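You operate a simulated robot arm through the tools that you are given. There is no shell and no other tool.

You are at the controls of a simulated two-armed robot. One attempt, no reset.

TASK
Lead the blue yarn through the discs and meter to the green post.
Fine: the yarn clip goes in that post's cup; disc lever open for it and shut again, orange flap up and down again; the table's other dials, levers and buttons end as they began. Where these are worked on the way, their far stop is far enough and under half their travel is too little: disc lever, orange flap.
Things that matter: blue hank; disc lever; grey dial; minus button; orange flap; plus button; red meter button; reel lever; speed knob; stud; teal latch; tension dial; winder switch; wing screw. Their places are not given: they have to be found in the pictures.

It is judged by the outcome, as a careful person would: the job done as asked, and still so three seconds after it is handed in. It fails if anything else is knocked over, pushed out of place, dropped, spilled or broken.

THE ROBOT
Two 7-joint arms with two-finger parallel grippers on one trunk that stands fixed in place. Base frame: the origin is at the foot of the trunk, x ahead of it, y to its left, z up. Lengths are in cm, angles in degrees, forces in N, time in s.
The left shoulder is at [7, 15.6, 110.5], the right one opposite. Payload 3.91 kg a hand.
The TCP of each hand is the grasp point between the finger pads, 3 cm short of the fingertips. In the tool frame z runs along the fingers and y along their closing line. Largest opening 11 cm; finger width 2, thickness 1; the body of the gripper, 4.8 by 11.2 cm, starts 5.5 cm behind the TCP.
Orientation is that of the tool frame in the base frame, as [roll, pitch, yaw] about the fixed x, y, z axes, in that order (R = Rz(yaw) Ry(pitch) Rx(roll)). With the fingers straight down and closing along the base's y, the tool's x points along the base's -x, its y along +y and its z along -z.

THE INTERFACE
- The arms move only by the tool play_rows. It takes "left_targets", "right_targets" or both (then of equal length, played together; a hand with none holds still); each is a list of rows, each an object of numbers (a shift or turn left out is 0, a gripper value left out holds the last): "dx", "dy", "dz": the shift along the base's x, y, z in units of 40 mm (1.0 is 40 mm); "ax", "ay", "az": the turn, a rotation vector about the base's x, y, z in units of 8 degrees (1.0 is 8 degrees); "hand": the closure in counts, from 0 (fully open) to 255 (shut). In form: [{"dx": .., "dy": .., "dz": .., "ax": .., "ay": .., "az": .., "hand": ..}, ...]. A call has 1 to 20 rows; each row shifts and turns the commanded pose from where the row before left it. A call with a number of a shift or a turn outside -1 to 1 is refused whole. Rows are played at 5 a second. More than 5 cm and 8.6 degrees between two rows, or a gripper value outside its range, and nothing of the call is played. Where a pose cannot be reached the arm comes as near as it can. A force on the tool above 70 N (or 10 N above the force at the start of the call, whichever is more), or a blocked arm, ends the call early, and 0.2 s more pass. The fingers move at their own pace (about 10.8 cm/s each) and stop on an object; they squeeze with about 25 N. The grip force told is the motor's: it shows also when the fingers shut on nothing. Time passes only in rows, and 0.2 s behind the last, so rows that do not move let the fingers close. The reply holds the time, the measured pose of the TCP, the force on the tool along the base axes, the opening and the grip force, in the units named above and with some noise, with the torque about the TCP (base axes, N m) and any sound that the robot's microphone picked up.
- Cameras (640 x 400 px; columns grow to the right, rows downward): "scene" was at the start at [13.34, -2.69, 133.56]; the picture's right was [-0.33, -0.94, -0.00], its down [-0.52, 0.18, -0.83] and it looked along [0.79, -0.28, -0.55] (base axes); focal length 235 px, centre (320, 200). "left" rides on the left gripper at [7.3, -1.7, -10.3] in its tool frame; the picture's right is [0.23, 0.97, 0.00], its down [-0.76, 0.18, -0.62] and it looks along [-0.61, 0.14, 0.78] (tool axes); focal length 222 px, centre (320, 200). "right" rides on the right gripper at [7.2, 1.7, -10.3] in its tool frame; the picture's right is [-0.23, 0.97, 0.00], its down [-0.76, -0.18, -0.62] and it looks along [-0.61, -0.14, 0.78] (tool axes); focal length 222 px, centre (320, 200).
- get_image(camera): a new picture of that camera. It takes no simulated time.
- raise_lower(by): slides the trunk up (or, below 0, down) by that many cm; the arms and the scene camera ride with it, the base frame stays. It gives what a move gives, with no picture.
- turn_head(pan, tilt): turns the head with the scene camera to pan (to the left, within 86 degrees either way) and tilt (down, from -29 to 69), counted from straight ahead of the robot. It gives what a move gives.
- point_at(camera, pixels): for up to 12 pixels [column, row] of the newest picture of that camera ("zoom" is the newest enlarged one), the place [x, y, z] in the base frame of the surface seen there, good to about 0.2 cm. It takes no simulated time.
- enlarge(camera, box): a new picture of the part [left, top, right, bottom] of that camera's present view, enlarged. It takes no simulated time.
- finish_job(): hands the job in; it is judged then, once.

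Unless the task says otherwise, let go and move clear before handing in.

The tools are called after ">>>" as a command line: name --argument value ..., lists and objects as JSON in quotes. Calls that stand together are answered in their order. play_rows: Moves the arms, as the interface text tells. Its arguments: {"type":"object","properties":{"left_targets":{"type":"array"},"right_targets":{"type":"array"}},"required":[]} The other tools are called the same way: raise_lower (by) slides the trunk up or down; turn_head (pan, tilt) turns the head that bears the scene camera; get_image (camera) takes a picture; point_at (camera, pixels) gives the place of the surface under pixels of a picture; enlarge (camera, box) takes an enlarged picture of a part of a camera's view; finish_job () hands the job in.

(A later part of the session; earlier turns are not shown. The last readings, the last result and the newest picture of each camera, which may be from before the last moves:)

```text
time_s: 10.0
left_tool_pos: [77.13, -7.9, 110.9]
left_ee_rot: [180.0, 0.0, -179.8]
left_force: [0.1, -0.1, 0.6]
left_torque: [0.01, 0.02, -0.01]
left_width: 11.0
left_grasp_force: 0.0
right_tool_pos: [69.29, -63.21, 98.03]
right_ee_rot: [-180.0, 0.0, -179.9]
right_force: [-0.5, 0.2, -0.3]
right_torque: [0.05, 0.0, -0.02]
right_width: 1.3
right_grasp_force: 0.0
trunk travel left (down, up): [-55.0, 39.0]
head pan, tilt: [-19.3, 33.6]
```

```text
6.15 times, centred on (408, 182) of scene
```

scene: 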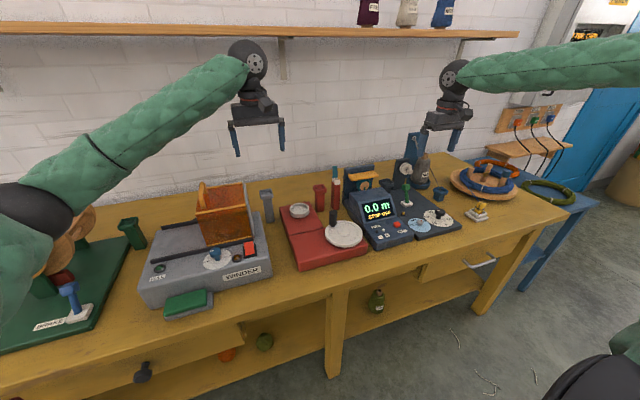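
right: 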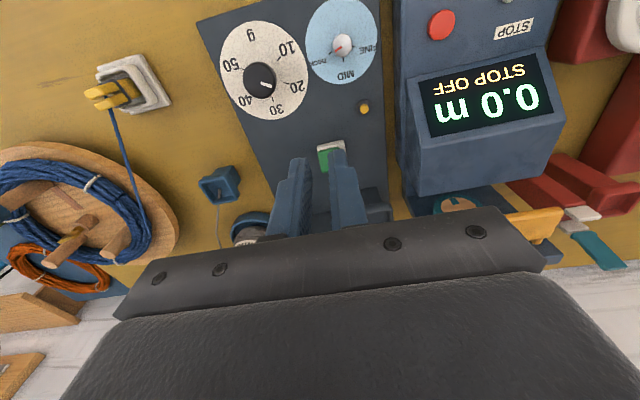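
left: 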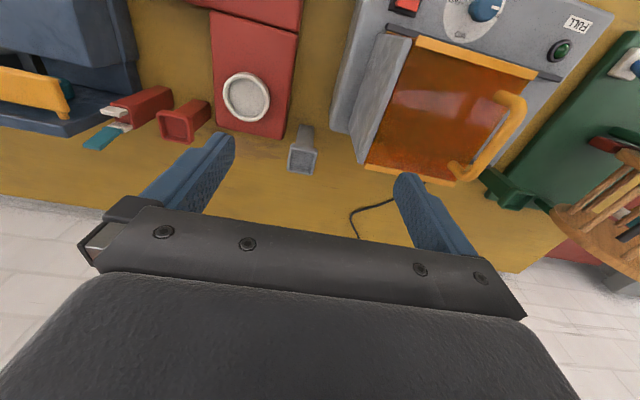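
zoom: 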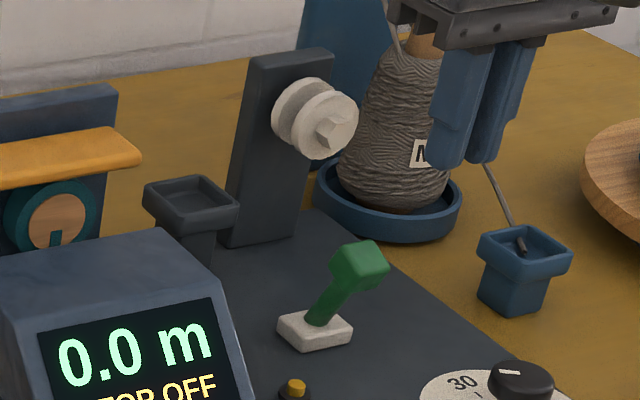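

The front disc moved ~1.2 cm forward (face now x≈84.2), so the discs are open and the lever is at its far stop. Next I'll swing the closed right hand to the front of the flap, tilted 40° forward.

>>> play_rows --right_targets '[{"dx": 0.1, "dy": 0.86, "dz": 0.2, "ay": -1, "hand": 255}, {"dx": 0.1, "dy": 0.86, "dz": 0.2, "ay": -1, "hand": 255}, {"dx": 0.1, "dy": 0.86, "dz": 0.1, "ay": -1, "hand": 255}, {"dx": 0.1, "dy": 0.86, "ay": -1, "hand": 255}, {"dx": 0.1, "dy": 0.86, "ay": -1, "hand": 255}, {"hand": 255}]'

>>> get_image --camera "right"

>>> enlarge --camera "scene" --box '[310, 110, 460, 220]'

```text
time_s: 11.4
left_tool_pos: [77.3, -8.16, 110.74]
left_ee_rot: [-180.0, -0.1, 180.0]
left_force: [0.4, -0.5, -0.5]
left_torque: [-0.03, -0.02, 0.01]
left_width: 10.99
left_grasp_force: 0.0
right_tool_pos: [71.38, -45.69, 99.62]
right_ee_rot: [179.8, 40.0, -179.9]
right_force: [0.9, 0.2, -0.3]
right_torque: [0.06, 0.02, 0.03]
right_width: 0.02
right_grasp_force: 24.8
trunk travel left (down, up): [-55.0, 39.0]
head pan, tilt: [-19.3, 33.6]
```

```text
taken
```

right: 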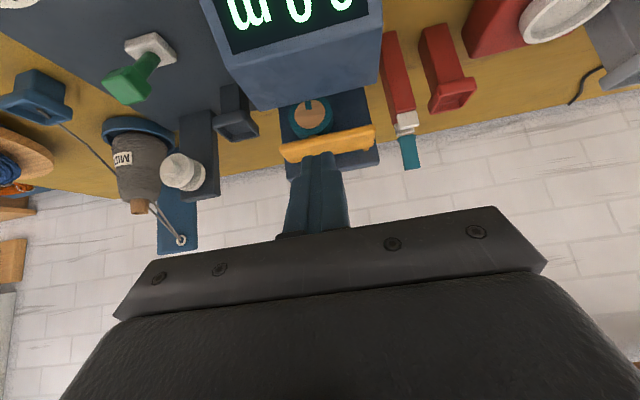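

```text
3.64 times, centred on (385, 165) of scene
```

zoom: 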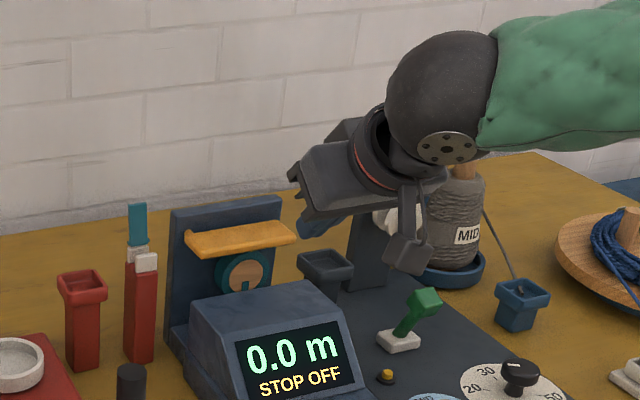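

Right view shows the flap at (328,145) with the wheel behind, and the fingers centered on it. I'll measure from here.

>>> point_at --camera "right" --pixels '[[283, 155], [370, 132], [328, 142], [328, 150], [311, 115], [300, 95], [308, 132], [293, 118], [405, 122], [403, 114], [408, 150], [180, 172]]'

>>> enlarge --camera "right" --box '[230, 60, 440, 190]'

```text
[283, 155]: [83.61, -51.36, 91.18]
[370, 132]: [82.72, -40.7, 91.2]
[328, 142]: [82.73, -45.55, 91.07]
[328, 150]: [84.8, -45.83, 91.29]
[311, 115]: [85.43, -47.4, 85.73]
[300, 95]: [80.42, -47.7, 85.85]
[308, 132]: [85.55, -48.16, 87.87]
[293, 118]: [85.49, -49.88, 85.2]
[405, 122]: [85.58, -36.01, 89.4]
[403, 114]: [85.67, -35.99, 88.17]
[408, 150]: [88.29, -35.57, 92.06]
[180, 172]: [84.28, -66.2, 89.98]
```

```text
3.05 times, centred on (335, 125) of right
```

zoom: 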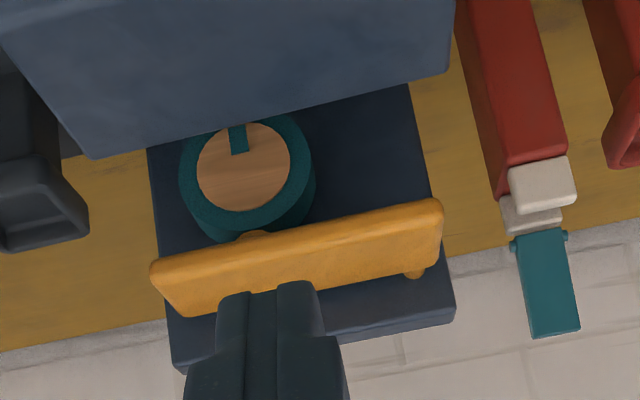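

Flap spans y -51.4 to -40.5, front edge x 82.4. I'll bring the closed fingertips below and in front of the flap edge.

>>> play_rows --right_targets '[{"dx": 0.45, "dz": -0.64}, {"dx": 0.45, "dy": -0.07, "dz": -0.64}, {"dx": 0.47, "dz": -0.39}, {"dx": 0.47, "dz": -0.38}, {"dx": 0.47, "dz": -0.38}, {}]'

>>> get_image --camera "right"

>>> enlarge --camera "scene" --box '[310, 130, 430, 220]'

```text
time_s: 12.8
left_tool_pos: [77.19, -8.03, 110.93]
left_ee_rot: [-180.0, -0.1, -179.9]
left_force: [-0.2, -0.1, 0.5]
left_torque: [-0.01, -0.03, 0.0]
left_width: 11.03
left_grasp_force: 0.0
right_tool_pos: [80.45, -45.93, 89.79]
right_ee_rot: [-180.0, 40.0, -179.9]
right_force: [0.4, 0.6, 0.1]
right_torque: [0.02, 0.0, 0.01]
right_width: 0.02
right_grasp_force: 25.2
trunk travel left (down, up): [-55.0, 39.0]
head pan, tilt: [-19.3, 33.6]
```

```text
taken
```

right: 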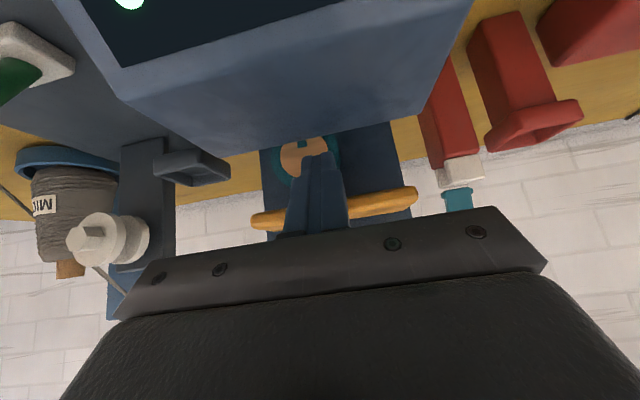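

```text
4.44 times, centred on (370, 175) of scene
```

zoom: 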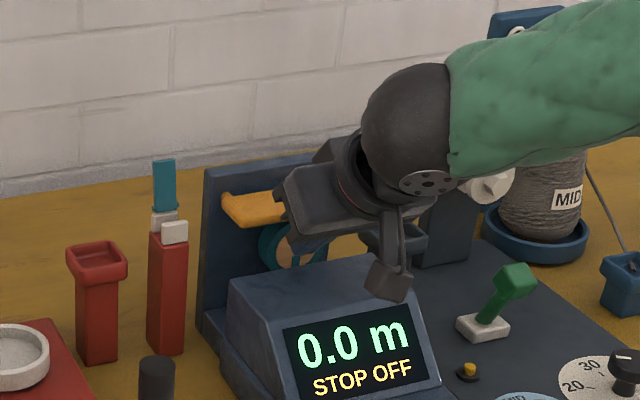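

Fingertips are under and in front of the flap edge with no contact. I'll lift slowly.

>>> play_rows --right_targets '[{"dx": 0.15, "dz": 0.25}, {"dx": 0.05, "dz": 0.3}, {"dx": 0.05, "dz": 0.3}, {}]'

>>> get_image --camera "right"

```text
time_s: 13.8
left_tool_pos: [77.34, -7.92, 110.83]
left_ee_rot: [179.9, -0.1, -179.9]
left_force: [0.8, 0.0, 0.0]
left_torque: [0.03, 0.0, -0.03]
left_width: 11.01
left_grasp_force: 0.1
right_tool_pos: [81.63, -46.13, 93.42]
right_ee_rot: [180.0, 40.0, 180.0]
right_force: [-2.8, 0.3, -0.6]
right_torque: [0.03, -0.02, 0.03]
right_width: 0.0
right_grasp_force: 25.4
trunk travel left (down, up): [-55.0, 39.0]
head pan, tilt: [-19.3, 33.6]
```

```text
taken
```

right: 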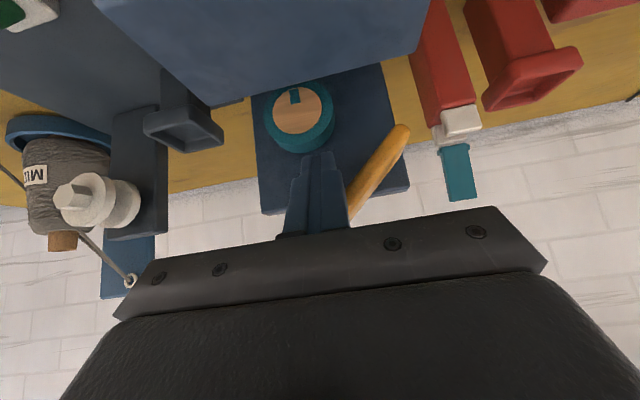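

The flap is actually swinging up about its left end (pin at y≈-40.5, axis along x). I'll check with the scene camera.

>>> enlarge --camera "scene" --box '[310, 120, 430, 220]'

>>> point_at --camera "right" --pixels '[[398, 135], [385, 160], [365, 195], [400, 145], [370, 170]]'

```text
4.00 times, centred on (370, 170) of scene
```

zoom: 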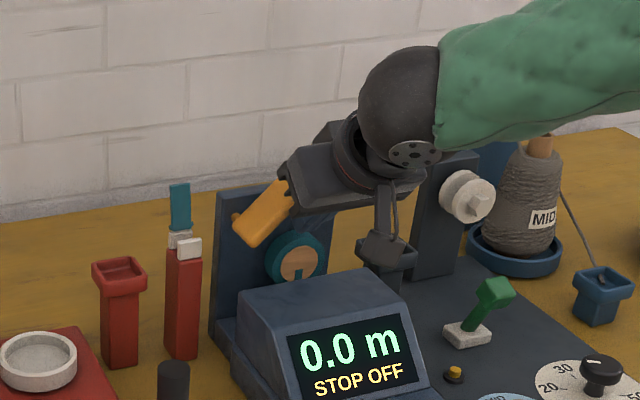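

```text
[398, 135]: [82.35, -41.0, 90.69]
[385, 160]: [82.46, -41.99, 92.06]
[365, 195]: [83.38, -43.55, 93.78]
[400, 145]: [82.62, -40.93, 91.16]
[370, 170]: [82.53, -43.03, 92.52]
```

The flap is at about 50°. I'll keep lifting and sweep left (+y) to bring it to its far stop.

>>> play_rows --right_targets '[{"dz": 0.35, "dy": 0.1}, {"dz": 0.35, "dy": 0.1}, {"dz": 0.2, "dy": 0.2}, {"dy": 0.2}, {}]'

>>> get_image --camera "right"

>>> enlarge --camera "scene" --box '[310, 120, 430, 220]'

```text
time_s: 14.8
left_tool_pos: [77.19, -7.85, 110.93]
left_ee_rot: [179.8, -0.1, -179.5]
left_force: [0.3, 0.3, 0.9]
left_torque: [-0.06, -0.04, -0.03]
left_width: 11.0
left_grasp_force: 0.0
right_tool_pos: [81.52, -45.21, 95.74]
right_ee_rot: [-179.4, 39.0, 179.2]
right_force: [-11.9, -74.4, -14.7]
right_torque: [-0.02, 0.12, -0.69]
right_width: 0.0
right_grasp_force: 25.0
trunk travel left (down, up): [-55.0, 39.0]
head pan, tilt: [-19.3, 33.6]
stopped in row 4 (right hand): the force on the tool passed its limit at 76 N (the readings are from after the stop); the commanded pose is now the measured one
```

```text
taken
```

right: 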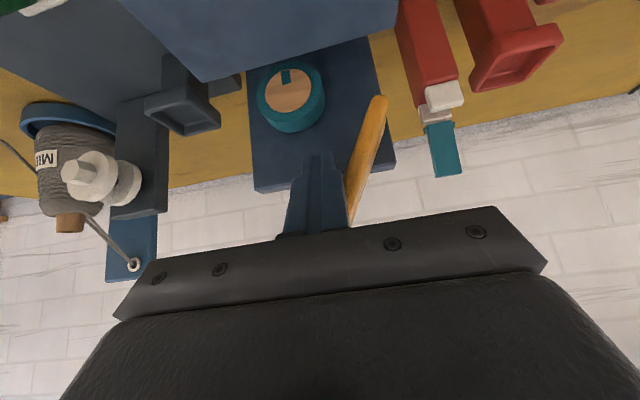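

```text
4.00 times, centred on (370, 170) of scene
```

zoom: 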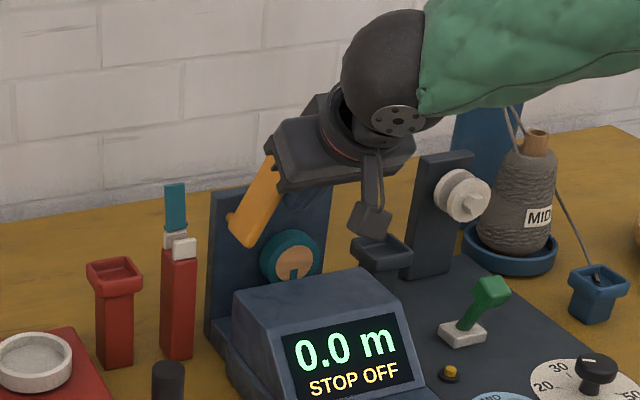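

The flap hit its stop at about 65-70° (force 74 N). I'll back off to the right and check that it stays up.

>>> play_rows --right_targets '[{"dy": -0.15}, {"dy": -0.3}, {"dx": -0.8, "dz": 0.4}, {"dx": -0.8, "dz": 0.4}, {"dx": -0.5, "dz": 0.3}]'

>>> get_image --camera "right"

>>> enlarge --camera "scene" --box '[310, 120, 430, 220]'

```text
time_s: 16.0
left_tool_pos: [77.04, -7.75, 110.93]
left_ee_rot: [-180.0, 0.0, -179.8]
left_force: [-1.2, -0.4, -0.2]
left_torque: [0.0, -0.03, -0.02]
left_width: 11.0
left_grasp_force: 0.1
right_tool_pos: [73.04, -46.02, 101.12]
right_ee_rot: [-179.7, 39.6, 179.8]
right_force: [-0.2, -0.2, 1.1]
right_torque: [0.02, 0.0, 0.0]
right_width: 0.0
right_grasp_force: 25.0
trunk travel left (down, up): [-55.0, 39.0]
head pan, tilt: [-19.3, 33.6]
```

```text
taken
```

right: 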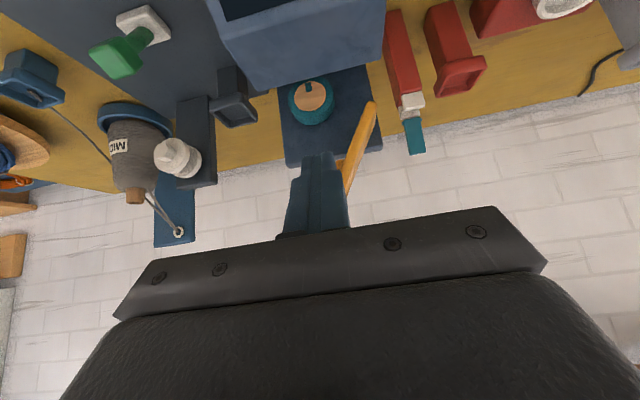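

```text
4.00 times, centred on (370, 170) of scene
```

zoom: 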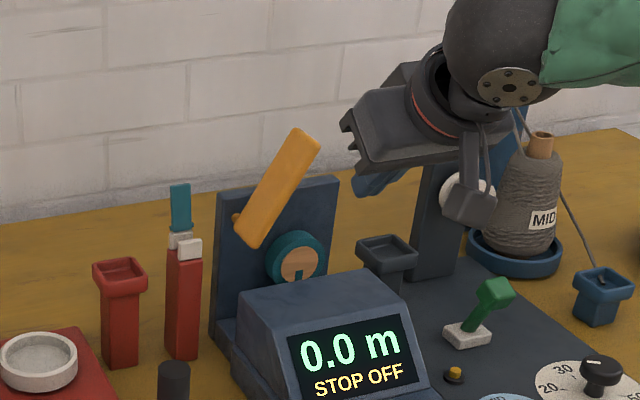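

The flap stays up by itself. I'll measure its angle and the wheel geometry.

>>> point_at --camera "zoom" --pixels '[[250, 240], [275, 190], [305, 135], [262, 245], [315, 150], [240, 220], [290, 240], [310, 245], [298, 285], [225, 215]]'

>>> enlarge --camera "scene" --box '[355, 145, 400, 205]'

```text
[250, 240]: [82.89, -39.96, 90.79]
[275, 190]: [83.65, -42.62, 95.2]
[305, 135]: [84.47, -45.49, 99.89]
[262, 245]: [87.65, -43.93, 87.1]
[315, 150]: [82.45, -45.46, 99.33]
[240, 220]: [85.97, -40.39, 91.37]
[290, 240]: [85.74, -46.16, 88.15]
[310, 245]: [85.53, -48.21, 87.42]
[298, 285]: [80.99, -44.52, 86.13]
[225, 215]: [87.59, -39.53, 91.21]
```

```text
6.67 times, centred on (378, 175) of scene
```

zoom: 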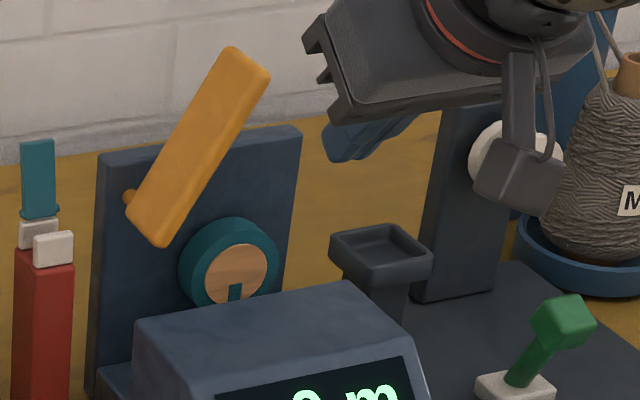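

The flap is up at about 60° against its stop and stays; the lever is open. Next I'll take the right hand over near the clip at (62.6, -85) for a close look before gripping it.

>>> play_rows --right_targets '[{"dx": -0.4, "dy": -0.9, "dz": 0.1, "ay": 0.125, "hand": 100}, {"dx": -0.4, "dy": -0.9, "ay": 0.125, "hand": 100}, {"dx": -0.4, "dy": -0.9, "ay": 0.125, "hand": 100}, {"dx": -0.4, "dy": -0.9, "ay": 0.125, "hand": 100}, {"dx": -0.4, "dy": -0.9, "ay": 0.125, "hand": 100}, {"dx": -0.4, "dy": -0.9, "ay": 0.125, "hand": 100}, {"dx": -0.4, "dy": -0.9, "ay": 0.125, "hand": 100}, {"dx": -0.4, "dy": -0.9, "ay": 0.125, "hand": 100}, {"dx": -0.4, "dy": -0.9, "ay": 0.125, "hand": 100}, {"dx": -0.4, "dy": -0.9, "ay": 0.125, "hand": 100}, {}]'

>>> get_image --camera "right"

>>> enlarge --camera "scene" --box '[420, 120, 540, 230]'

```text
time_s: 18.4
left_tool_pos: [77.38, -7.73, 110.73]
left_ee_rot: [180.0, -0.1, -179.7]
left_force: [-0.2, 0.1, 0.6]
left_torque: [0.01, -0.02, -0.01]
left_width: 10.99
left_grasp_force: 0.0
right_tool_pos: [57.23, -81.98, 100.91]
right_ee_rot: [-179.7, 29.4, 179.7]
right_force: [-0.8, -0.3, 0.1]
right_torque: [0.03, 0.06, 0.01]
right_width: 6.69
right_grasp_force: 0.1
trunk travel left (down, up): [-55.0, 39.0]
head pan, tilt: [-19.3, 33.6]
```

```text
taken
```

right: 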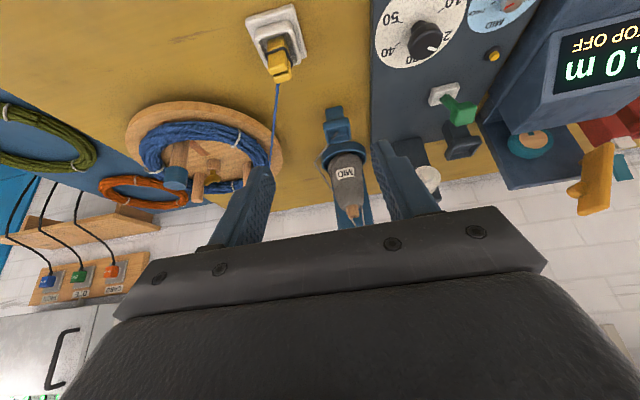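

```text
3.64 times, centred on (480, 175) of scene
```

zoom: 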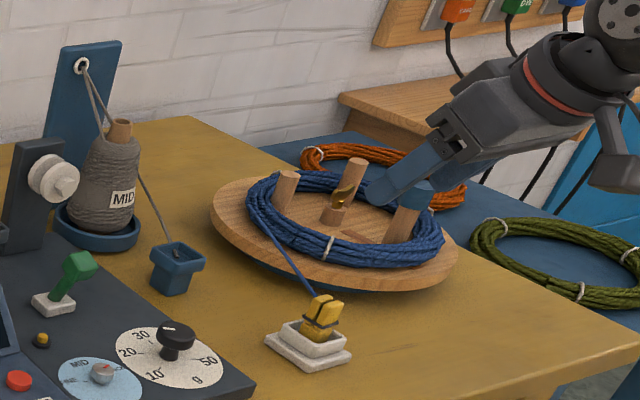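

The hand is poised; flap and lever still hold. I'll enlarge the clip in the right view and measure it.

>>> enlarge --camera "right" --box '[235, 0, 325, 100]'

>>> point_at --camera "right" --pixels '[[276, 72], [288, 72], [281, 78], [278, 60], [270, 50], [284, 45], [265, 20], [290, 15], [300, 50], [255, 40], [277, 95], [274, 120]]'

```text
4.00 times, centred on (280, 50) of right
```

zoom: 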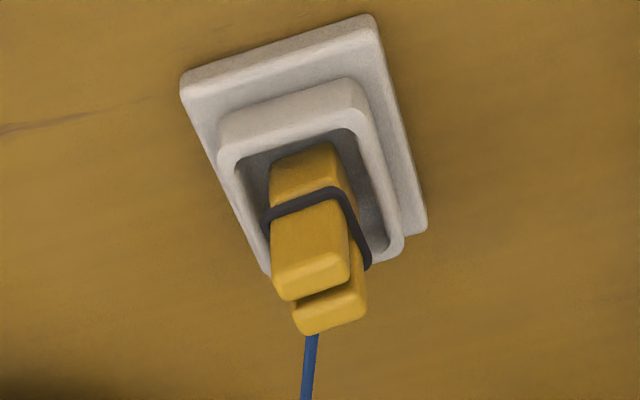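

```text
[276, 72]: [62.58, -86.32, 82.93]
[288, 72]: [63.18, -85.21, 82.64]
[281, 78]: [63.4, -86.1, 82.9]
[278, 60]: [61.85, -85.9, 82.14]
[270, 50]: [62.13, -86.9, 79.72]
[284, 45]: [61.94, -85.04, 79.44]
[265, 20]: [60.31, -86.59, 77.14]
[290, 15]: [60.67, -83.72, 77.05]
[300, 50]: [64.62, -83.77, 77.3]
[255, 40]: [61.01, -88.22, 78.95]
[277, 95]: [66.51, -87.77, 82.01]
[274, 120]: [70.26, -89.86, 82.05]
```

The clip is about 2.4 cm wide in y, with two prongs front and back. I'll measure its edges precisely.

>>> point_at --camera "zoom" --pixels '[[276, 240], [348, 240], [310, 245], [300, 285], [345, 275], [310, 325], [355, 310], [310, 170], [275, 180], [245, 200], [380, 200], [365, 290]]'

```text
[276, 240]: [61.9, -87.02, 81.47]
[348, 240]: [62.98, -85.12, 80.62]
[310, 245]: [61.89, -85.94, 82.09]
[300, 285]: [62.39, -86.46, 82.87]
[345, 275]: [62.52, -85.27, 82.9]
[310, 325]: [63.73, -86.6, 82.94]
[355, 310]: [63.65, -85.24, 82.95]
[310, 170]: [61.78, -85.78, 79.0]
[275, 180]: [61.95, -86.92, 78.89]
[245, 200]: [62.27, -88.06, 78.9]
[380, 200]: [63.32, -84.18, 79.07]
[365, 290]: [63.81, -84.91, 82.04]
```

Clip is centered at about (62.95, -86.0), 2 cm wide, top z 82.95, cup rim z 79. I'll go to a pre-grasp point back along the tool axis.

>>> play_rows --right_targets '[{"dx": 0.085, "dy": -0.335, "dz": -0.967, "hand": 120}, {"dx": 0.085, "dy": -0.335, "dz": -0.967}, {"dx": 0.085, "dy": -0.335, "dz": -0.967}, {}]'

>>> get_image --camera "right"

>>> enlarge --camera "scene" --box '[430, 150, 530, 230]'

```text
time_s: 19.4
left_tool_pos: [77.21, -7.69, 110.93]
left_ee_rot: [-179.9, -0.1, -179.7]
left_force: [-0.7, -0.6, 0.2]
left_torque: [-0.02, -0.01, -0.02]
left_width: 11.0
left_grasp_force: 0.1
right_tool_pos: [58.32, -85.95, 89.23]
right_ee_rot: [-179.6, 29.4, 179.8]
right_force: [-0.7, 0.0, 0.0]
right_torque: [-0.01, 0.0, 0.0]
right_width: 5.82
right_grasp_force: 0.1
trunk travel left (down, up): [-55.0, 39.0]
head pan, tilt: [-19.3, 33.6]
```

```text
taken
```

right: 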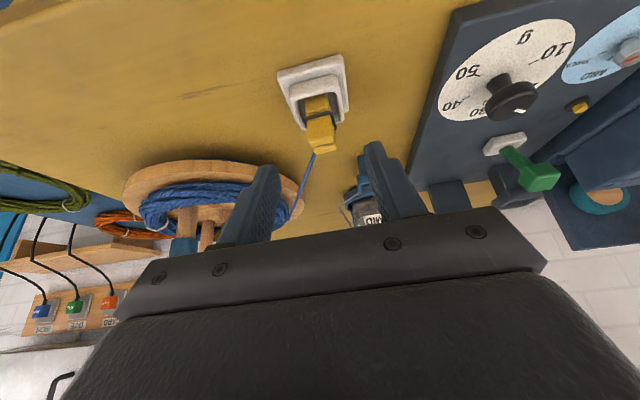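

```text
5.00 times, centred on (480, 190) of scene
```

zoom: 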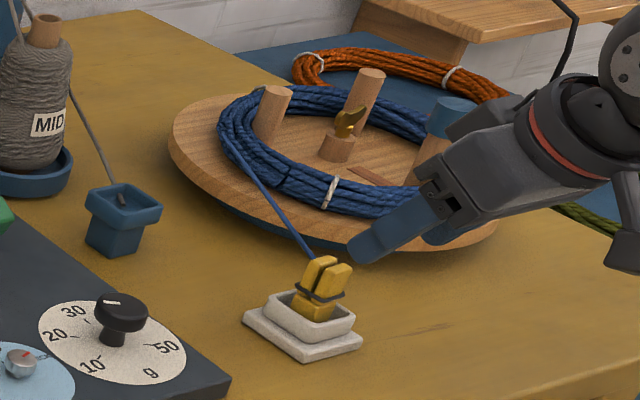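

The clip sits centered between the fingers in the right view. I'll advance along the tool axis to the grasp pose.

>>> play_rows --right_targets '[{"dx": 0.5, "dz": -0.866, "dy": -0.01}, {"dx": 0.47, "dz": -0.83}, {}]'

>>> get_image --camera "right"

>>> enlarge --camera "scene" --box '[450, 170, 510, 220]'

```text
time_s: 20.2
left_tool_pos: [77.33, -7.75, 110.84]
left_ee_rot: [180.0, -0.1, -179.7]
left_force: [0.8, 0.1, 0.0]
left_torque: [-0.01, 0.01, 0.0]
left_width: 10.99
left_grasp_force: 0.1
right_tool_pos: [62.24, -86.23, 82.52]
right_ee_rot: [-179.7, 29.4, 179.8]
right_force: [0.2, -0.1, 0.0]
right_torque: [-0.01, 0.0, -0.04]
right_width: 5.82
right_grasp_force: 0.0
trunk travel left (down, up): [-55.0, 39.0]
head pan, tilt: [-19.3, 33.6]
```

```text
taken
```

right: 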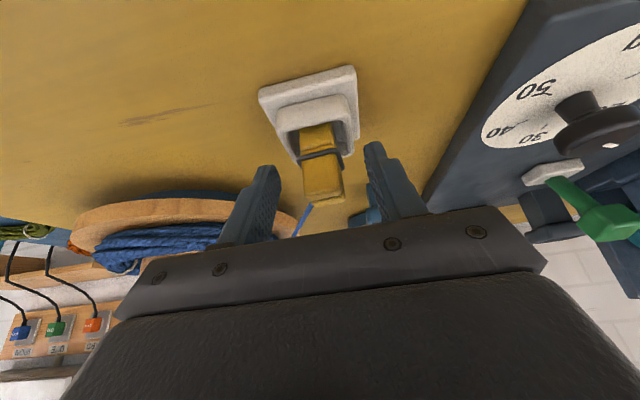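

```text
8.00 times, centred on (480, 195) of scene
```

zoom: 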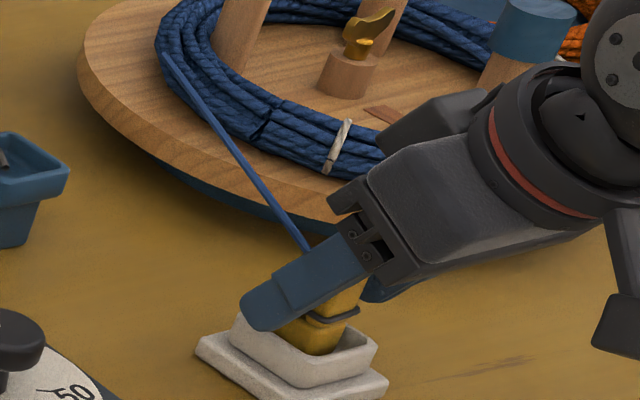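

The fingers straddle the clip above the cup rim. I'll nudge 0.2 cm left and close.

>>> play_rows --right_targets '[{"dy": 0.05, "hand": 120}, {"hand": 190}, {"hand": 255}, {"hand": 255}, {"hand": 255}, {"hand": 255}]'

>>> get_image --camera "right"

```text
time_s: 21.6
left_tool_pos: [77.2, -7.62, 110.8]
left_ee_rot: [179.9, -0.1, -179.8]
left_force: [-0.2, 0.1, -1.3]
left_torque: [-0.01, 0.0, -0.01]
left_width: 10.99
left_grasp_force: 0.0
right_tool_pos: [62.28, -86.04, 82.56]
right_ee_rot: [-179.6, 29.3, 179.8]
right_force: [0.6, -0.8, 2.2]
right_torque: [-0.01, -0.1, -0.02]
right_width: 2.09
right_grasp_force: 24.6
trunk travel left (down, up): [-55.0, 39.0]
head pan, tilt: [-19.3, 33.6]
```

```text
taken
```

right: 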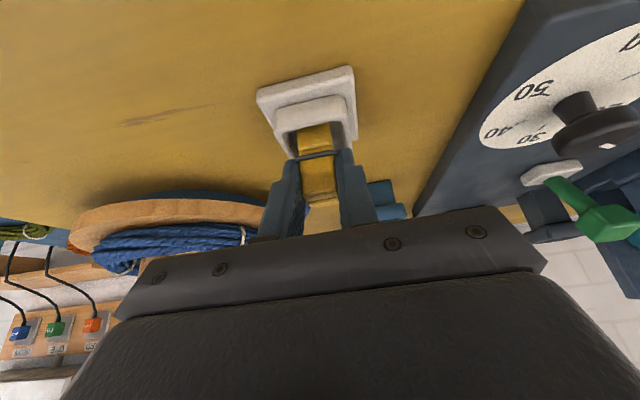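

The clip is gripped (2.09 cm, 25 N). I'll lift it straight up out of the cup.

>>> play_rows --right_targets '[{"dz": 0.4}, {"dz": 0.6}, {"dz": 0.8}, {}]'

>>> get_image --camera "right"

>>> enlarge --camera "scene" --box '[420, 120, 540, 230]'

```text
time_s: 22.6
left_tool_pos: [77.28, -7.8, 110.85]
left_ee_rot: [179.9, -0.2, -179.7]
left_force: [0.2, -0.1, -0.5]
left_torque: [0.02, -0.01, -0.03]
left_width: 11.02
left_grasp_force: 0.1
right_tool_pos: [62.42, -86.07, 89.87]
right_ee_rot: [-179.7, 29.4, 179.8]
right_force: [0.3, -0.3, -0.6]
right_torque: [0.01, 0.0, 0.02]
right_width: 2.11
right_grasp_force: 25.0
trunk travel left (down, up): [-55.0, 39.0]
head pan, tilt: [-19.3, 33.6]
```

```text
taken
```

right: 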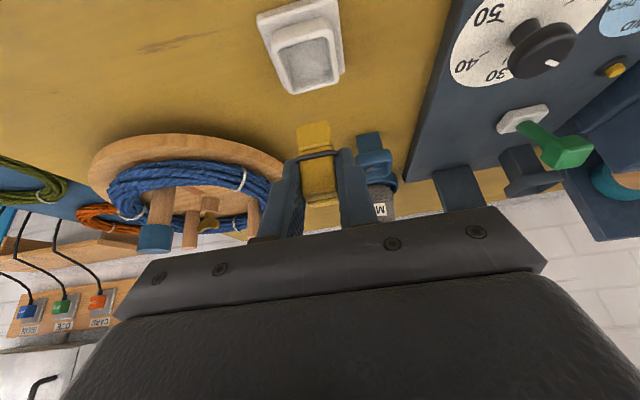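

```text
3.64 times, centred on (480, 175) of scene
```

zoom: 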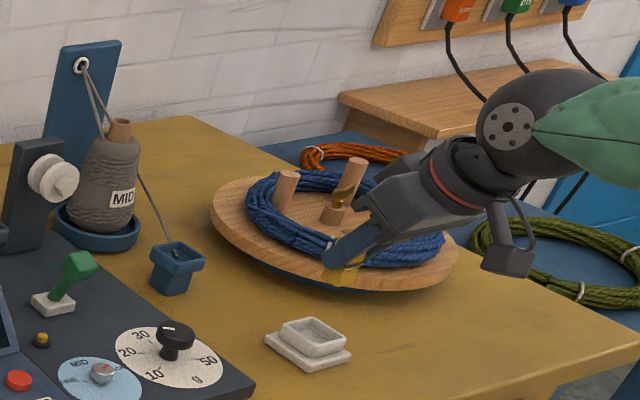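

The clip is out of the cup and firmly held. I'll carry it up and left to a waypoint in front of the discs with the yarn trailing.

>>> play_rows --right_targets '[{"dx": 0.2, "dy": 0.4, "dz": 0.5}, {"dx": 0.4, "dy": 0.85, "dz": 0.4}, {"dx": 0.45, "dy": 0.9, "dz": 0.3}, {"dx": 0.45, "dy": 0.9, "dz": 0.3}, {"dx": 0.45, "dy": 0.9, "dz": 0.3}, {"dx": 0.45, "dy": 0.9, "dz": 0.2}, {"dx": 0.45, "dy": 0.9}, {}]'

>>> get_image --camera "right"

>>> get_image --camera "scene"

>>> enlarge --camera "scene" --box '[370, 110, 530, 230]'

```text
time_s: 24.4
left_tool_pos: [77.26, -7.78, 110.86]
left_ee_rot: [180.0, 0.0, -179.9]
left_force: [-0.5, 0.6, 0.1]
left_torque: [-0.01, -0.03, -0.01]
left_width: 11.0
left_grasp_force: 0.1
right_tool_pos: [73.03, -62.71, 97.73]
right_ee_rot: [-179.7, 29.3, 179.8]
right_force: [0.0, -0.3, -0.4]
right_torque: [0.02, 0.03, -0.01]
right_width: 2.09
right_grasp_force: 25.3
trunk travel left (down, up): [-55.0, 39.0]
head pan, tilt: [-19.3, 33.6]
```

```text
taken
```

right: 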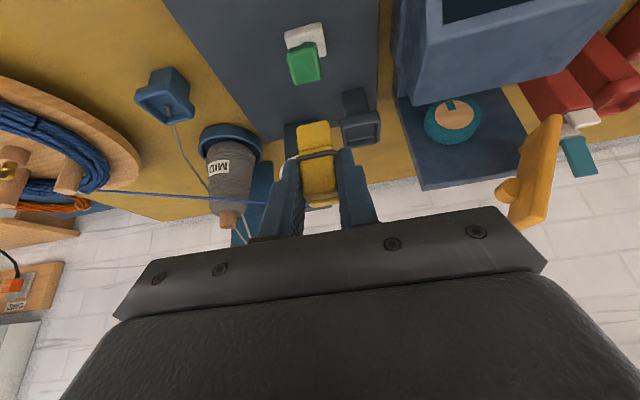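

```text
taken
```

scene: 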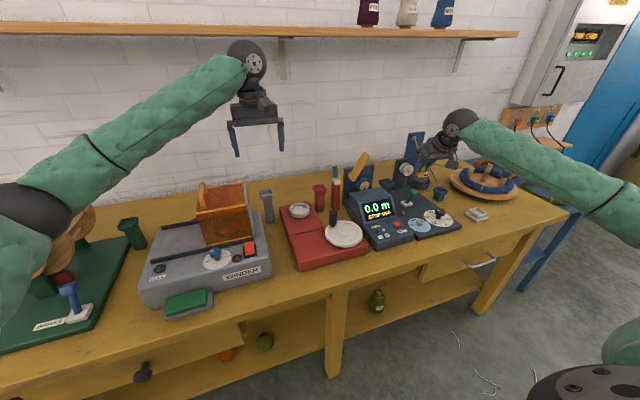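

```text
3.33 times, centred on (450, 170) of scene
```

zoom: 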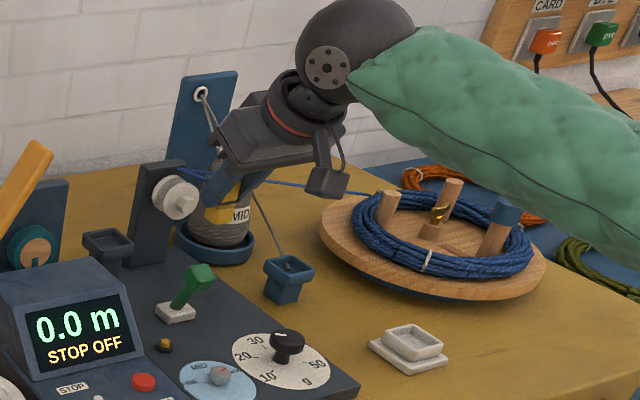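

The yarn runs as a straight blue line from the hank (105,190 in right view) to the clip. I'll locate the exit point and points along the yarn.

>>> point_at --camera "right" --pixels '[[105, 190], [130, 193], [180, 197], [240, 202], [315, 125], [320, 180], [85, 175], [110, 175]]'

>>> enlarge --camera "right" --box '[60, 130, 360, 260]'

```text
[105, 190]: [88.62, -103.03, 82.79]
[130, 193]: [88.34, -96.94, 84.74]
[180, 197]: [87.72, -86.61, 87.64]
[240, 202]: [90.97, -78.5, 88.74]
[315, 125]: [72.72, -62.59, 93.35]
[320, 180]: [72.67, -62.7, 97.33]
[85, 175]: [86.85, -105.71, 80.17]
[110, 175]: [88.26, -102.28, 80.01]
```

```text
2.13 times, centred on (210, 195) of right
```

zoom: 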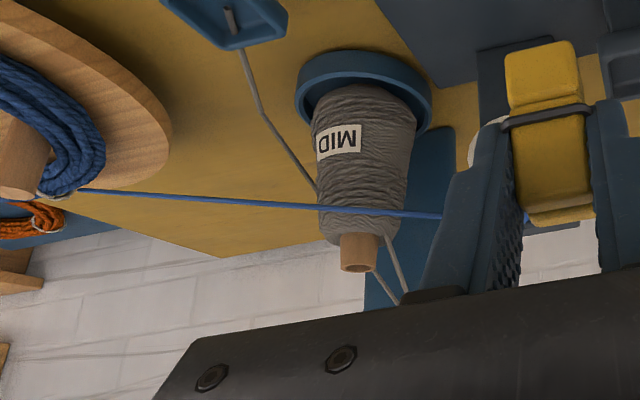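

The yarn does not go straight to the clip; it seems to pass behind the hand toward the discs' post. I'll look closely.

>>> enlarge --camera "scene" --box '[395, 145, 455, 195]'

>>> enlarge --camera "right" --box '[250, 110, 400, 240]'

```text
8.00 times, centred on (425, 170) of scene
```

zoom: 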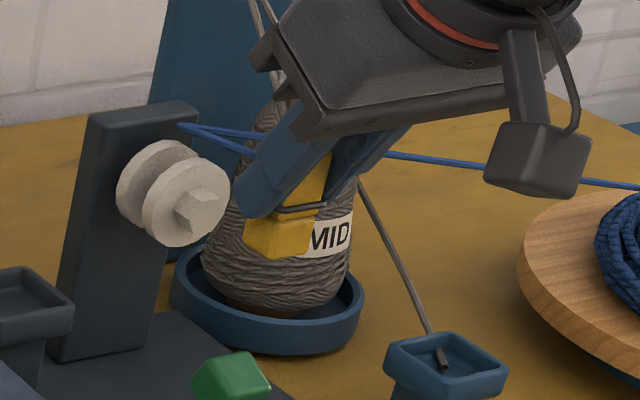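

```text
3.08 times, centred on (325, 175) of right
```

zoom: 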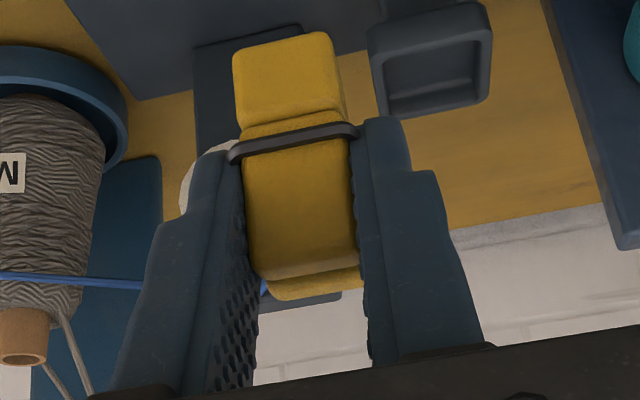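

The yarn makes a V with its apex near the right top edge of the disc post. I'll locate the apex.

>>> enlarge --camera "scene" --box '[405, 150, 435, 175]'

```text
16.00 times, centred on (420, 162) of scene
```

zoom: 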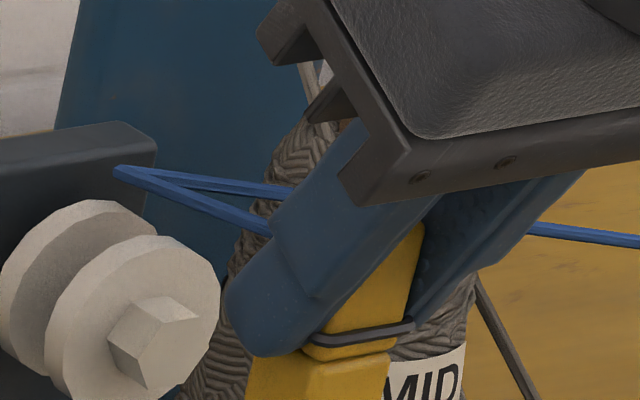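

>>> point_at --camera "zoom" --pixels '[[120, 170], [135, 178], [165, 177], [190, 200], [220, 185], [250, 225], [580, 235], [135, 150], [30, 245], [110, 290], [100, 230], [155, 350]]'

```text
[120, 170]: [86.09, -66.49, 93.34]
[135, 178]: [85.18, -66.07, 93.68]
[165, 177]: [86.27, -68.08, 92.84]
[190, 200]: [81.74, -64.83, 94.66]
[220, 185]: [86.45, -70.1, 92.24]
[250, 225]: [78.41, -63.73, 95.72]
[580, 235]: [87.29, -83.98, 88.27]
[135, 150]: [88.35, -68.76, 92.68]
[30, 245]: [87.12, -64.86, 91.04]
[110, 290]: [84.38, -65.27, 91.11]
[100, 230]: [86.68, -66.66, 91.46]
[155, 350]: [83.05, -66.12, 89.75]
```

The V's apex is at about (86, -67, 93.3), right above the open disc gap, so the yarn is being led over the discs. I'll bring the clip to the left of and in line with the gap, still high.

>>> play_rows --right_targets '[{"dx": 0.8, "dy": 0.3}, {"dx": 0.8, "dy": 0.3}, {"dx": 0.8, "dy": 0.3}, {"dx": 0.75, "dy": 0.25}, {}]'

>>> get_image --camera "right"

>>> enlarge --camera "scene" --box '[385, 130, 455, 190]'

```text
time_s: 25.6
left_tool_pos: [77.3, -7.74, 110.81]
left_ee_rot: [-180.0, -0.1, -179.7]
left_force: [-0.9, 0.0, -0.7]
left_torque: [0.01, -0.03, -0.01]
left_width: 10.99
left_grasp_force: 0.0
right_tool_pos: [86.01, -58.3, 97.78]
right_ee_rot: [-179.7, 29.4, 179.8]
right_force: [0.0, 0.9, 0.2]
right_torque: [0.02, 0.03, 0.0]
right_width: 2.1
right_grasp_force: 25.2
trunk travel left (down, up): [-55.0, 39.0]
head pan, tilt: [-19.3, 33.6]
```

```text
taken
```

right: 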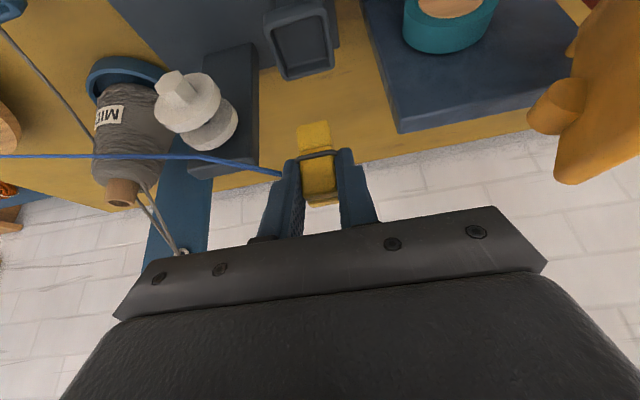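

```text
6.67 times, centred on (420, 160) of scene
```

zoom: 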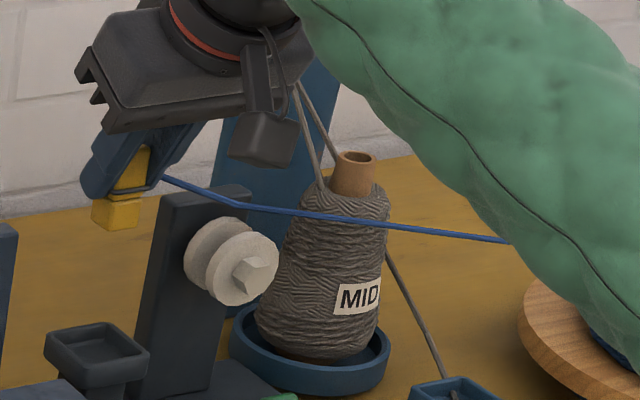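

Now the yarn bends just above the disc gap (kink at (230,207) in the zoom). I'll measure the kink and disc gap from both cameras.

>>> point_at --camera "zoom" --pixels '[[228, 207], [180, 182], [205, 195], [260, 211], [320, 217], [500, 240], [215, 240], [205, 270], [240, 230], [130, 215]]'

>>> enlarge --camera "right" --box '[130, 60, 330, 200]'

>>> point_at --camera "right" --pixels '[[203, 155], [240, 166], [270, 173], [180, 156], [120, 156], [40, 156], [185, 100], [212, 130], [200, 115], [318, 135], [320, 190], [300, 45]]'

```text
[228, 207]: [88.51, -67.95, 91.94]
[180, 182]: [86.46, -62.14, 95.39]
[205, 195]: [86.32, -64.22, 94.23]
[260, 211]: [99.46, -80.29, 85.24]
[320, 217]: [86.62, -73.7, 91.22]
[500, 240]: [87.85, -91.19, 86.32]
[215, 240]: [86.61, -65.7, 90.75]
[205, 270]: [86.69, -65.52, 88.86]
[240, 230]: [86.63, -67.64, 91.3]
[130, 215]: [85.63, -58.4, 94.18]
```

```text
2.86 times, centred on (230, 130) of right
```

zoom: 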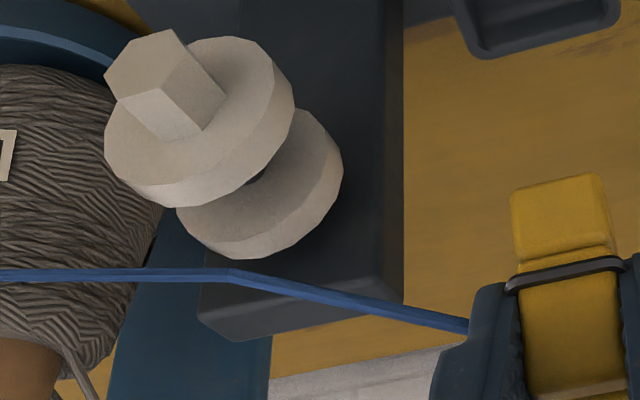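

```text
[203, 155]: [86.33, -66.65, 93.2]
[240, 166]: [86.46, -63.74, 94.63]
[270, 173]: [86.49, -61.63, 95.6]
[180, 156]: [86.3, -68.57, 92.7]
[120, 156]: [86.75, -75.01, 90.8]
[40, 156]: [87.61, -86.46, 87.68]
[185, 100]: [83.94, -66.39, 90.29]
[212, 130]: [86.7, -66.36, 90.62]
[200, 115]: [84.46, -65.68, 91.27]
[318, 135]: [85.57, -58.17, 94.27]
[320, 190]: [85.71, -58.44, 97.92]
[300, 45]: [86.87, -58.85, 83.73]
```

The kink is at (86.3, -66.7, 93.2) above the gap (x about 85.0–86.7). I'll shift slightly toward the gap center and lower the clip so the yarn drops between the discs.

>>> play_rows --right_targets '[{"dx": -0.15, "dz": -0.4}, {"dx": -0.05, "dz": -0.4}, {"dz": -0.4}, {}]'

>>> enlarge --camera "right" --box '[130, 60, 330, 200]'

>>> enlarge --camera "scene" --box '[385, 130, 455, 190]'

```text
time_s: 26.6
left_tool_pos: [77.33, -7.66, 110.75]
left_ee_rot: [180.0, -0.1, -179.8]
left_force: [0.1, -0.5, 0.1]
left_torque: [-0.01, -0.03, 0.01]
left_width: 11.01
left_grasp_force: 0.1
right_tool_pos: [85.06, -58.17, 93.06]
right_ee_rot: [-179.7, 29.4, 179.7]
right_force: [-0.3, 0.2, -0.2]
right_torque: [0.05, 0.02, -0.04]
right_width: 2.11
right_grasp_force: 24.8
trunk travel left (down, up): [-55.0, 39.0]
head pan, tilt: [-19.3, 33.6]
```

```text
2.86 times, centred on (230, 130) of right
```

zoom: 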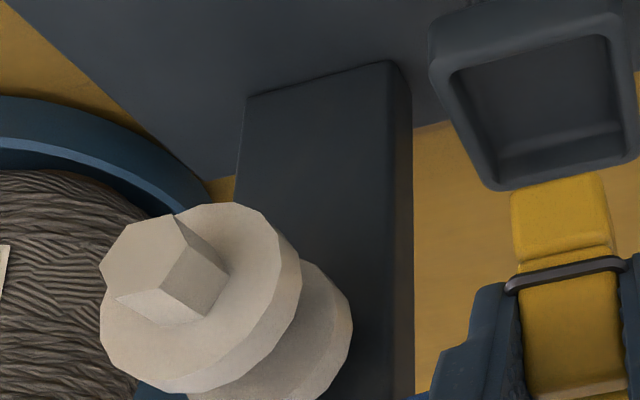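

```text
6.67 times, centred on (420, 160) of scene
```

zoom: 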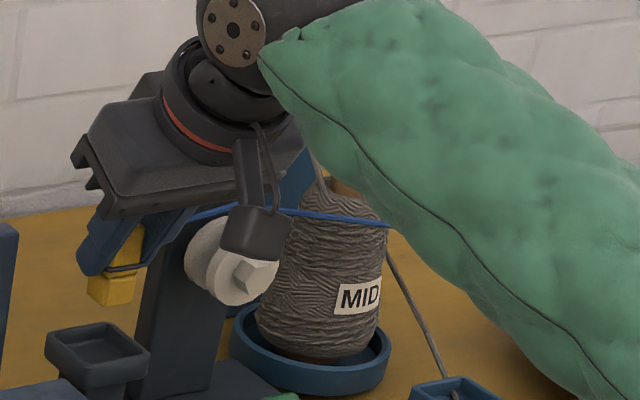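

I need a wider look; I'll view the right camera around the discs again.

>>> enlarge --camera "right" --box '[100, 110, 320, 250]'

>>> enlarge --camera "scene" --box '[400, 150, 440, 180]'

```text
2.86 times, centred on (210, 180) of right
```

zoom: 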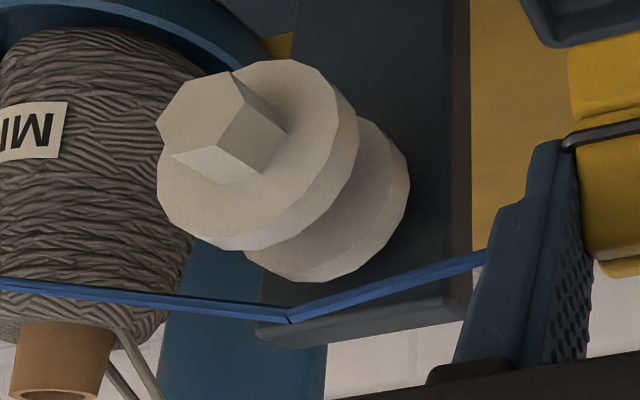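

```text
13.33 times, centred on (420, 165) of scene
```

zoom: 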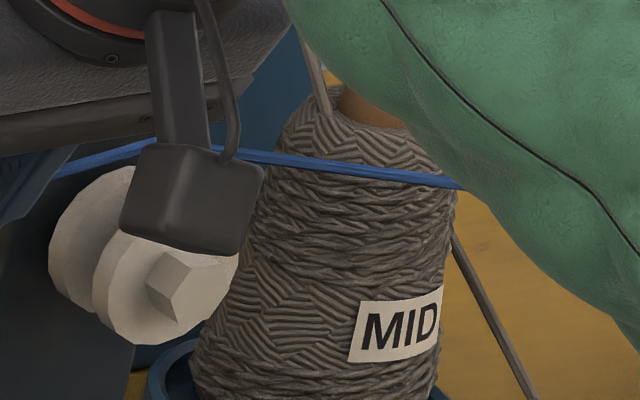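

The yarn still bends at a point above the discs. I'll measure the kink and discs precisely in the right view.

>>> enlarge --camera "right" --box '[130, 120, 290, 240]'

```text
3.33 times, centred on (210, 180) of right
```

zoom: 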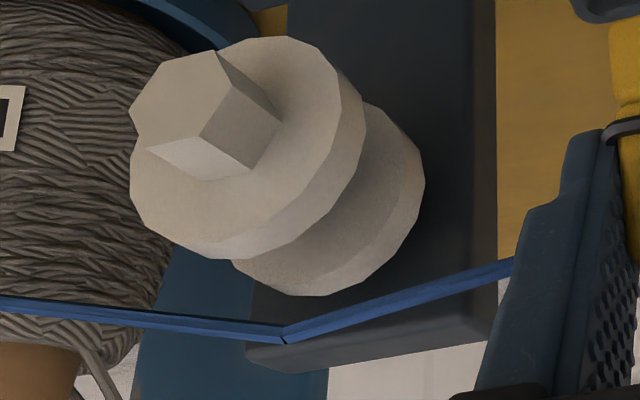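

>>> point_at --camera "zoom" --pixels '[[285, 333], [283, 340], [400, 298], [180, 322], [250, 240], [330, 200], [310, 260], [375, 230], [395, 200], [330, 285], [215, 245], [290, 275]]'

```text
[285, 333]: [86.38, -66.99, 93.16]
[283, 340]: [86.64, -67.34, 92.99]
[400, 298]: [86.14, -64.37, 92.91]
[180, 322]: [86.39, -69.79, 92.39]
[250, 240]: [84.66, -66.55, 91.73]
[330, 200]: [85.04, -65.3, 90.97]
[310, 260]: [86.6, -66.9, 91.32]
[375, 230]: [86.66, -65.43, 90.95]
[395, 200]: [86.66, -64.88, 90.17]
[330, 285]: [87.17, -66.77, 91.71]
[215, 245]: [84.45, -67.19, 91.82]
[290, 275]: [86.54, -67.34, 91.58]
```

The kink floats about 1.4 cm above the disc tops (91.7) at (86.4, -67, 93.2), so the yarn seems to be held at the slot mouth. I'll lower the clip more to pull it down into the gap (x 85.05–86.6).

>>> play_rows --right_targets '[{"dz": -0.3}, {"dz": -0.25}, {}]'

>>> enlarge --camera "right" --box '[100, 120, 320, 260]'

>>> get_image --camera "right"

```text
time_s: 27.4
left_tool_pos: [77.3, -7.69, 110.86]
left_ee_rot: [180.0, -0.1, -179.8]
left_force: [1.4, -0.2, -0.2]
left_torque: [0.0, 0.02, 0.04]
left_width: 10.99
left_grasp_force: 0.1
right_tool_pos: [85.18, -58.24, 90.87]
right_ee_rot: [-179.7, 29.3, 179.8]
right_force: [-0.3, 0.5, -0.9]
right_torque: [0.0, -0.02, 0.03]
right_width: 2.09
right_grasp_force: 24.7
trunk travel left (down, up): [-55.0, 39.0]
head pan, tilt: [-19.3, 33.6]
```

```text
2.86 times, centred on (210, 190) of right
```

zoom: 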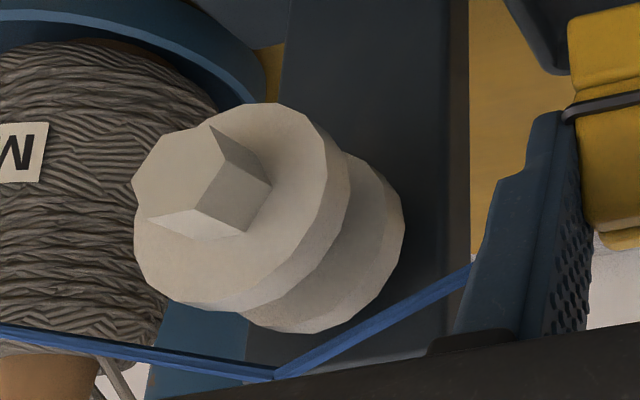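

```text
taken
```

right: 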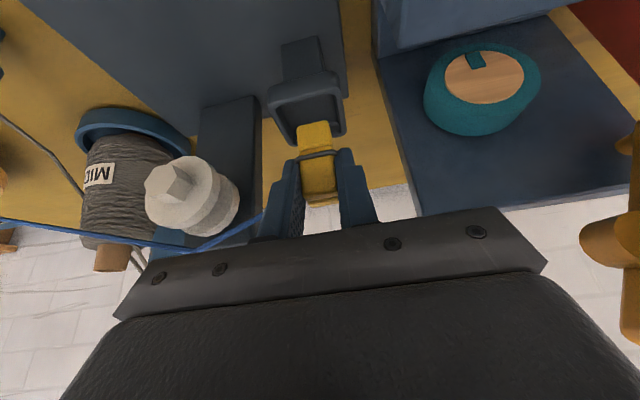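

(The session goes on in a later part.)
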